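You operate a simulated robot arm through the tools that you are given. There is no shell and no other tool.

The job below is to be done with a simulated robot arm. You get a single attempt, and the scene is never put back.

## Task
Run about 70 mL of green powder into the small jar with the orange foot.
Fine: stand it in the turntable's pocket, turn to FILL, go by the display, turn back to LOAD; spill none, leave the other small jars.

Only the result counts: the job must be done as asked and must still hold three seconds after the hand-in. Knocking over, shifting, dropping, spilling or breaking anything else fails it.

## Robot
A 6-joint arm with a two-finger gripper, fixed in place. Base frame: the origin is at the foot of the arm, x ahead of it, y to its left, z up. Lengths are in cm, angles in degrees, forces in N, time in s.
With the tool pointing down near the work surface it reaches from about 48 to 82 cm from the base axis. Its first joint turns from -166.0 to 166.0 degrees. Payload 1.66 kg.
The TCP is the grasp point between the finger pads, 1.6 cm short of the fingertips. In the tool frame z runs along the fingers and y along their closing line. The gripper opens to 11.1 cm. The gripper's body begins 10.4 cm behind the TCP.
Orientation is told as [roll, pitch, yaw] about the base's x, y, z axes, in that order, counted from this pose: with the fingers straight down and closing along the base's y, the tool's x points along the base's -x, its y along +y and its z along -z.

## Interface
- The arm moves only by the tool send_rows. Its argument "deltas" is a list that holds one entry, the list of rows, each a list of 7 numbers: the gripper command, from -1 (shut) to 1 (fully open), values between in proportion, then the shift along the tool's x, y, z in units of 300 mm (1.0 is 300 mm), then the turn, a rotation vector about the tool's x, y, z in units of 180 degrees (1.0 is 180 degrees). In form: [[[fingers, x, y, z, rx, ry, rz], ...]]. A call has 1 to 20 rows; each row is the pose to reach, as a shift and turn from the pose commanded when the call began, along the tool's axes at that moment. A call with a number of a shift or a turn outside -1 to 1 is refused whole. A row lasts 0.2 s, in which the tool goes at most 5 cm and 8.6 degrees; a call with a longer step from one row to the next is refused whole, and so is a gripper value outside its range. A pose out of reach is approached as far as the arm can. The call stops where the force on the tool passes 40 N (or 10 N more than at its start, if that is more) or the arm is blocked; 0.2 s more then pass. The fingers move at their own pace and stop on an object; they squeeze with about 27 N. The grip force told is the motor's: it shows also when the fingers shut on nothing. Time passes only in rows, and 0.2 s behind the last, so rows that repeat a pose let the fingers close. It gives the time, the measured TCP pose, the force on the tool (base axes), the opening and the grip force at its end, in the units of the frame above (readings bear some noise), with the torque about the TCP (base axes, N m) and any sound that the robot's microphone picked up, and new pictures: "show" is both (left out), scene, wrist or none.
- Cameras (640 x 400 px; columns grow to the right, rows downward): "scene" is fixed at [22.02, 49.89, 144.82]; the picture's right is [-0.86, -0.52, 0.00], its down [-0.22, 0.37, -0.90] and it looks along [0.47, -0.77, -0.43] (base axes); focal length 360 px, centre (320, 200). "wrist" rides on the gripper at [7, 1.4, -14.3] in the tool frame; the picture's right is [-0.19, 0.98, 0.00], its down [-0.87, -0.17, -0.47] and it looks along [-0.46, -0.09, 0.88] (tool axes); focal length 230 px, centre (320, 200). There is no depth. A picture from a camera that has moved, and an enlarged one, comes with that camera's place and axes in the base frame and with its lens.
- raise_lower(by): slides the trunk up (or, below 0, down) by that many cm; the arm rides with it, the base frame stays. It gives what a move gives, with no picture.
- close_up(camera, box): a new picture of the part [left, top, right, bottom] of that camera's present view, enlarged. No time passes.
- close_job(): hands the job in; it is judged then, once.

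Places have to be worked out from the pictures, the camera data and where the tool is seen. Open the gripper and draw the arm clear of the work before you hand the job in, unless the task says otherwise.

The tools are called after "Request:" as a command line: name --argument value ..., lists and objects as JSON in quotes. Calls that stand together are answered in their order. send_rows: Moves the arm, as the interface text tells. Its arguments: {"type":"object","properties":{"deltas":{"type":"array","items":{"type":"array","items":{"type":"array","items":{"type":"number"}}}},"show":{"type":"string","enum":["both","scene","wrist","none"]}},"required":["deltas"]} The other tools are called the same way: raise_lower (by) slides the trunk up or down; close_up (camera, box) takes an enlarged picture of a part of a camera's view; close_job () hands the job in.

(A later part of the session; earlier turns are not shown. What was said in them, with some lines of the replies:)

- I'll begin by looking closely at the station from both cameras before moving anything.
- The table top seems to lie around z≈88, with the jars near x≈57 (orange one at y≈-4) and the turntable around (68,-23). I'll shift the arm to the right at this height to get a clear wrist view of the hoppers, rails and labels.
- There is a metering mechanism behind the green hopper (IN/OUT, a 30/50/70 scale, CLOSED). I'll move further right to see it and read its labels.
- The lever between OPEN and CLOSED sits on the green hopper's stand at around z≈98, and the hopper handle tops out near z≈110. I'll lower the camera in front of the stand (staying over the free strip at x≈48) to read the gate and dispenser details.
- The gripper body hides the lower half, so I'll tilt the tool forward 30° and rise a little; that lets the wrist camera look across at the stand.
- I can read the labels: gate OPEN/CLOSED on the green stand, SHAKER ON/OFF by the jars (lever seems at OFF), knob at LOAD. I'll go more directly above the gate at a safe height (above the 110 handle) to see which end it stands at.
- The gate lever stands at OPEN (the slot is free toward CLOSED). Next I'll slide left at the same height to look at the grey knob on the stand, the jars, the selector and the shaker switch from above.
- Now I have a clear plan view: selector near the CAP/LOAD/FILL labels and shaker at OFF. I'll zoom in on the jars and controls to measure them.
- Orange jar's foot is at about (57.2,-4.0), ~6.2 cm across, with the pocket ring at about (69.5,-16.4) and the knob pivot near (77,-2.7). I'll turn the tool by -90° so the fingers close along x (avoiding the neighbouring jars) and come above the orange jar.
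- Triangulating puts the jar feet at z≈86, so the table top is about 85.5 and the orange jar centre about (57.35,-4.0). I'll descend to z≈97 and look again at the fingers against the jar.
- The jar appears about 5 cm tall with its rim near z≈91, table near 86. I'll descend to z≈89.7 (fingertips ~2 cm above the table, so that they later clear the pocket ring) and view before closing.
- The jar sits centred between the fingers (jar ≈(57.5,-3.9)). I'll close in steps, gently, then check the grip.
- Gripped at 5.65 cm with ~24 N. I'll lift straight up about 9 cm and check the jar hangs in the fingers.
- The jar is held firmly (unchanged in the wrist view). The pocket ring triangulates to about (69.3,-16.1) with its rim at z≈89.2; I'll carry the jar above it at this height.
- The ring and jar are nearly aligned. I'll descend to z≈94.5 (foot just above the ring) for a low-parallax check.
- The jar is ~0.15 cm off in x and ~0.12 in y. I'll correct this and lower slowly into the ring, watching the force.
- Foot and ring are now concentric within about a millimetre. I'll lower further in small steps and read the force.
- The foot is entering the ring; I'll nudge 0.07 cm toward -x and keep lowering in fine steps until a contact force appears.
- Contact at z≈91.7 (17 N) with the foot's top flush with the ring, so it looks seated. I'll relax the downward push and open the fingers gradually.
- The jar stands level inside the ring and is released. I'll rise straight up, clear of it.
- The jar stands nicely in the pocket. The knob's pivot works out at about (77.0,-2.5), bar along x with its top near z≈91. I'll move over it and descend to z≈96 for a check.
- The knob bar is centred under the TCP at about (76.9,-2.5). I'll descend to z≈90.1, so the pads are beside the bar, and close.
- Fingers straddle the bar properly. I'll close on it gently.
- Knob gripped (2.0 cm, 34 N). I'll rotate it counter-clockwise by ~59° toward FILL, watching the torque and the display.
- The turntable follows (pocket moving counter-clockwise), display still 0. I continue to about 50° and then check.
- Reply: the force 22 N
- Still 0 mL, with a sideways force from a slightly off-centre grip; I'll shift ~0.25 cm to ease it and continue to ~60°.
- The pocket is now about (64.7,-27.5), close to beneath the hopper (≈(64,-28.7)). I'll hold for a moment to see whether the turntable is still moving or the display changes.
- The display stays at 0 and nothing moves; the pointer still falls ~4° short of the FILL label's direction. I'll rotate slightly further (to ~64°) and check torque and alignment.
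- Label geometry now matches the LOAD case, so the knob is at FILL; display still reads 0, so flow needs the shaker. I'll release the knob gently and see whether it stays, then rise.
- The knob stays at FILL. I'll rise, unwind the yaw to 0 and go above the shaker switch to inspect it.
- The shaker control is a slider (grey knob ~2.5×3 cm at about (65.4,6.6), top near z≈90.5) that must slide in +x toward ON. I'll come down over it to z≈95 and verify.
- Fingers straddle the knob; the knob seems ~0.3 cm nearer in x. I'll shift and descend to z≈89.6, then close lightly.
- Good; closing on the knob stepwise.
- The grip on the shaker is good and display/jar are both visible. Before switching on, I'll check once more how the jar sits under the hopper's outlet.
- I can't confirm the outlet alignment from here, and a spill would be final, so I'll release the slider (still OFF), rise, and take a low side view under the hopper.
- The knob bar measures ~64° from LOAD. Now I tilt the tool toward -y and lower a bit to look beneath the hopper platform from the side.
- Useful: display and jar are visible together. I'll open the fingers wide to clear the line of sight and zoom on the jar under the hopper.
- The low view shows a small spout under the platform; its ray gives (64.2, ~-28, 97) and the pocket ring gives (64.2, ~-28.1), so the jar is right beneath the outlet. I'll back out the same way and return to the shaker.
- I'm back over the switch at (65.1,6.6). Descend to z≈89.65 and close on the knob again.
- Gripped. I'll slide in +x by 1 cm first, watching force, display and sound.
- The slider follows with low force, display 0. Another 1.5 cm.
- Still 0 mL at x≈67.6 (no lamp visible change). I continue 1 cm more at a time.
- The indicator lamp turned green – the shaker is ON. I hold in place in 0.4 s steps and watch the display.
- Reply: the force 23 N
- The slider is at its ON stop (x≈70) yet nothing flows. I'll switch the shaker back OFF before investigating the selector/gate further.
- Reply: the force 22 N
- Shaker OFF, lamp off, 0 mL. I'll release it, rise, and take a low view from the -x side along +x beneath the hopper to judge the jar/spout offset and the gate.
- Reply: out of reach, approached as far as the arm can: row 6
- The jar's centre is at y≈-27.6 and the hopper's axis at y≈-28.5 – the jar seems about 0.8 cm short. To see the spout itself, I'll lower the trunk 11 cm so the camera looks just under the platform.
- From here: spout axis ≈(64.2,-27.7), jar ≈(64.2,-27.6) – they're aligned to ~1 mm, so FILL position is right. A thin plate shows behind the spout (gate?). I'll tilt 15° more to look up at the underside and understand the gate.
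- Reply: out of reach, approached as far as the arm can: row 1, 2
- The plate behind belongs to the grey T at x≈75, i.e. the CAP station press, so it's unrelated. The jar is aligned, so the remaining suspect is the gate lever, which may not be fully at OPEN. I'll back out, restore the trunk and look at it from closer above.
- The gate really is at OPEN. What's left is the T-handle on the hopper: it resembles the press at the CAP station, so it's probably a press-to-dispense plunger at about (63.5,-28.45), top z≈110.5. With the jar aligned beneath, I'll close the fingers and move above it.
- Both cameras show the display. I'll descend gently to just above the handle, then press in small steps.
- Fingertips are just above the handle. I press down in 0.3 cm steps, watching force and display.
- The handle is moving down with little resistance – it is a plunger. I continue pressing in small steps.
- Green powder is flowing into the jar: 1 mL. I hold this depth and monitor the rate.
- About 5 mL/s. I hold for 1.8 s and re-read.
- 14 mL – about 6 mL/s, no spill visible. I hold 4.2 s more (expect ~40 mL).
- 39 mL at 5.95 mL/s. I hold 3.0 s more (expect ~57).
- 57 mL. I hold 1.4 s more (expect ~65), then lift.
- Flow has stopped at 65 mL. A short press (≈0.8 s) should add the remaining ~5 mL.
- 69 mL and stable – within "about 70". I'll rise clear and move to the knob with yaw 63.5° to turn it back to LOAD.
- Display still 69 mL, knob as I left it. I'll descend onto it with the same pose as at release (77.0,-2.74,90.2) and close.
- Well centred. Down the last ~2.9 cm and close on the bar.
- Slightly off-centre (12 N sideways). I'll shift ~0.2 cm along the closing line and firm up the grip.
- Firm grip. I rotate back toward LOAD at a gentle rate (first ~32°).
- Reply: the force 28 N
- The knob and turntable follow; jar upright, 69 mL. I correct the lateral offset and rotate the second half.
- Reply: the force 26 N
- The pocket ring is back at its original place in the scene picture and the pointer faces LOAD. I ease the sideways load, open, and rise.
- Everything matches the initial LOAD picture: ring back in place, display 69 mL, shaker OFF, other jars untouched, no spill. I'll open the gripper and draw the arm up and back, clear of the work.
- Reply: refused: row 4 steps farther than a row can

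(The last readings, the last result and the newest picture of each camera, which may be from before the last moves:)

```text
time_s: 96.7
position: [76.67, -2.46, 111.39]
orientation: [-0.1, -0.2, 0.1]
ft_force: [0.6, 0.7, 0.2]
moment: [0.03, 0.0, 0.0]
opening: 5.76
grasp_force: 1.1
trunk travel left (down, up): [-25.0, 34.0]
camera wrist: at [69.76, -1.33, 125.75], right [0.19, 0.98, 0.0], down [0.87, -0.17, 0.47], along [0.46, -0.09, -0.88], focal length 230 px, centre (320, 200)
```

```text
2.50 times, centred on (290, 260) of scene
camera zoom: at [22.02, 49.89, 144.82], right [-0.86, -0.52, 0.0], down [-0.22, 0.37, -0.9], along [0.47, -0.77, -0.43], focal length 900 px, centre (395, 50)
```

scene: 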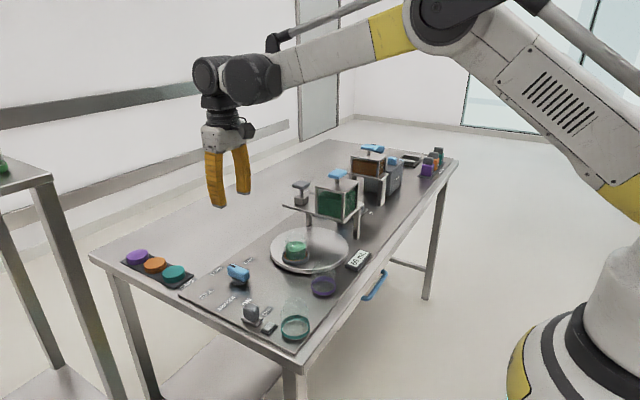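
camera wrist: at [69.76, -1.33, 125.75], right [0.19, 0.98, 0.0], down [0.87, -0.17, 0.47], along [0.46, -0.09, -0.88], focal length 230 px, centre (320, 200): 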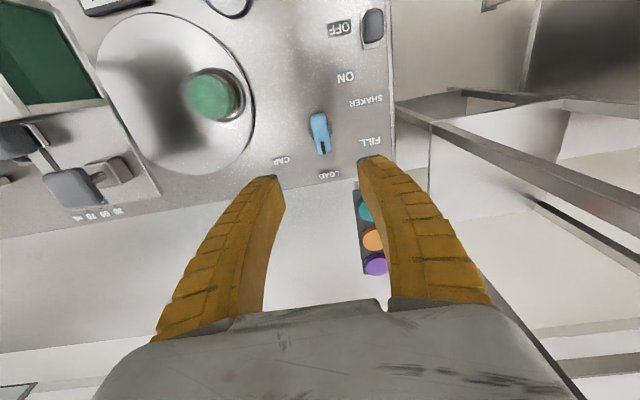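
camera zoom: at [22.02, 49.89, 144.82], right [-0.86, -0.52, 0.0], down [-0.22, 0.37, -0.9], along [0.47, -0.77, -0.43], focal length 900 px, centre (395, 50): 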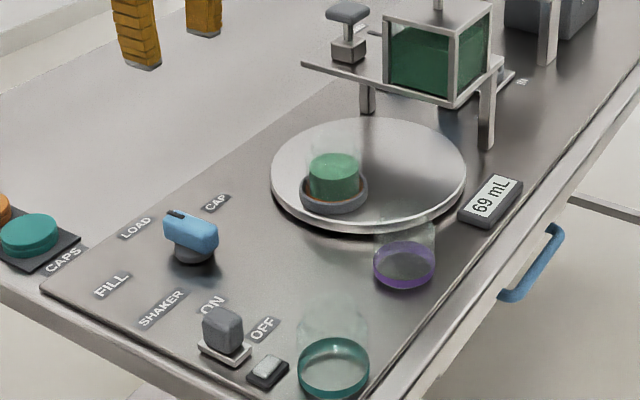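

One row step was too long; the same retreat with smaller steps.

Request:
send_rows --deltas '[[[0.3, 0, 0, -0.13, 0, 0, 0], [0.6, 0.02, 0.01, -0.27, 0, 0, 0], [1, 0.1, 0.03, -0.38, 0, 0, 0], [1, 0.2, 0.06, -0.46, 0, 0, 0], [1, 0.32, 0.1, -0.52, 0, 0, 0], [1, 0.45, 0.14, -0.56, 0, 0, 0], [1, 0.58, 0.18, -0.58, 0, 0, 0], [1, 0.72, 0.22, -0.6, 0, 0, 0], [1, 0.86, 0.26, -0.6, 0, 0, 0], [1, 0.95, 0.28, -0.6, 0, 0, 0]]]'

Request:
close_up --camera "scene" --box '[180, 180, 400, 340]'

```text
time_s: 98.9
position: [48.14, 5.58, 129.47]
orientation: [0.0, -0.1, 0.1]
ft_force: [-1.3, 0.1, 0.3]
moment: [0.0, 0.02, 0.0]
opening: 11.1
grasp_force: 0.0
trunk travel left (down, up): [-25.0, 34.0]
camera wrist: at [41.13, 6.9, 143.7], right [0.19, 0.98, 0.0], down [0.87, -0.17, 0.47], along [0.46, -0.09, -0.88], focal length 230 px, centre (320, 200)
```

scene: 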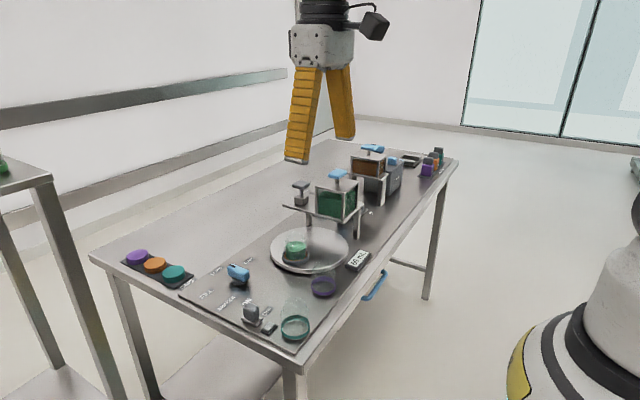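
wrist: 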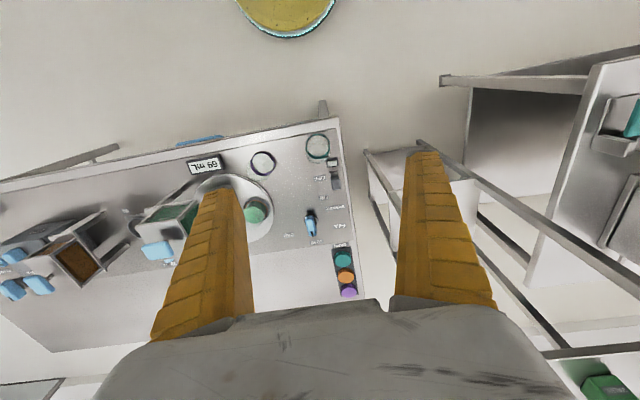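

```text
2.50 times, centred on (290, 260) of scene
camera zoom: at [22.02, 49.89, 144.82], right [-0.86, -0.52, 0.0], down [-0.22, 0.37, -0.9], along [0.47, -0.77, -0.43], focal length 900 px, centre (395, 50)
```

zoom: 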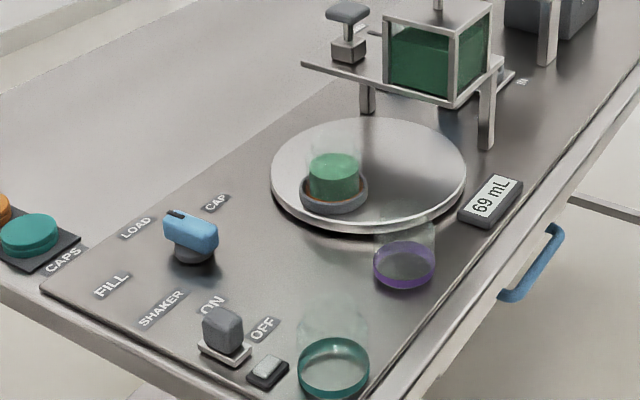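

The arm is clear with the gripper open. The jar with the orange foot stands filled (69 mL) at LOAD, nothing else has moved, and I see no spill, so I hand in the job.

Request:
close_job

```text
The job is handed in.
```

I ran green powder into the orange-footed jar until the display read 69 mL, then turned the turntable back to LOAD. The job is handed in.

- **Jar and turntable:** the jar stands in the turntable's pocket. The ring is back where it was at the start and the knob points to LOAD.
- **Dispensing:** the powder only flowed when I pressed the handle on top of the green hopper. I stopped at 65 mL and topped it up with one short press to 69. I left it there because it was close to 70.
- **Shaker:** I switched it on for about two seconds while looking for what starts the flow. Nothing came out, and I switched it back off.
- **Everything else:** I saw no spilled powder in the final pictures. The purple and teal jars are where they started, and the arm is drawn clear with the gripper open.
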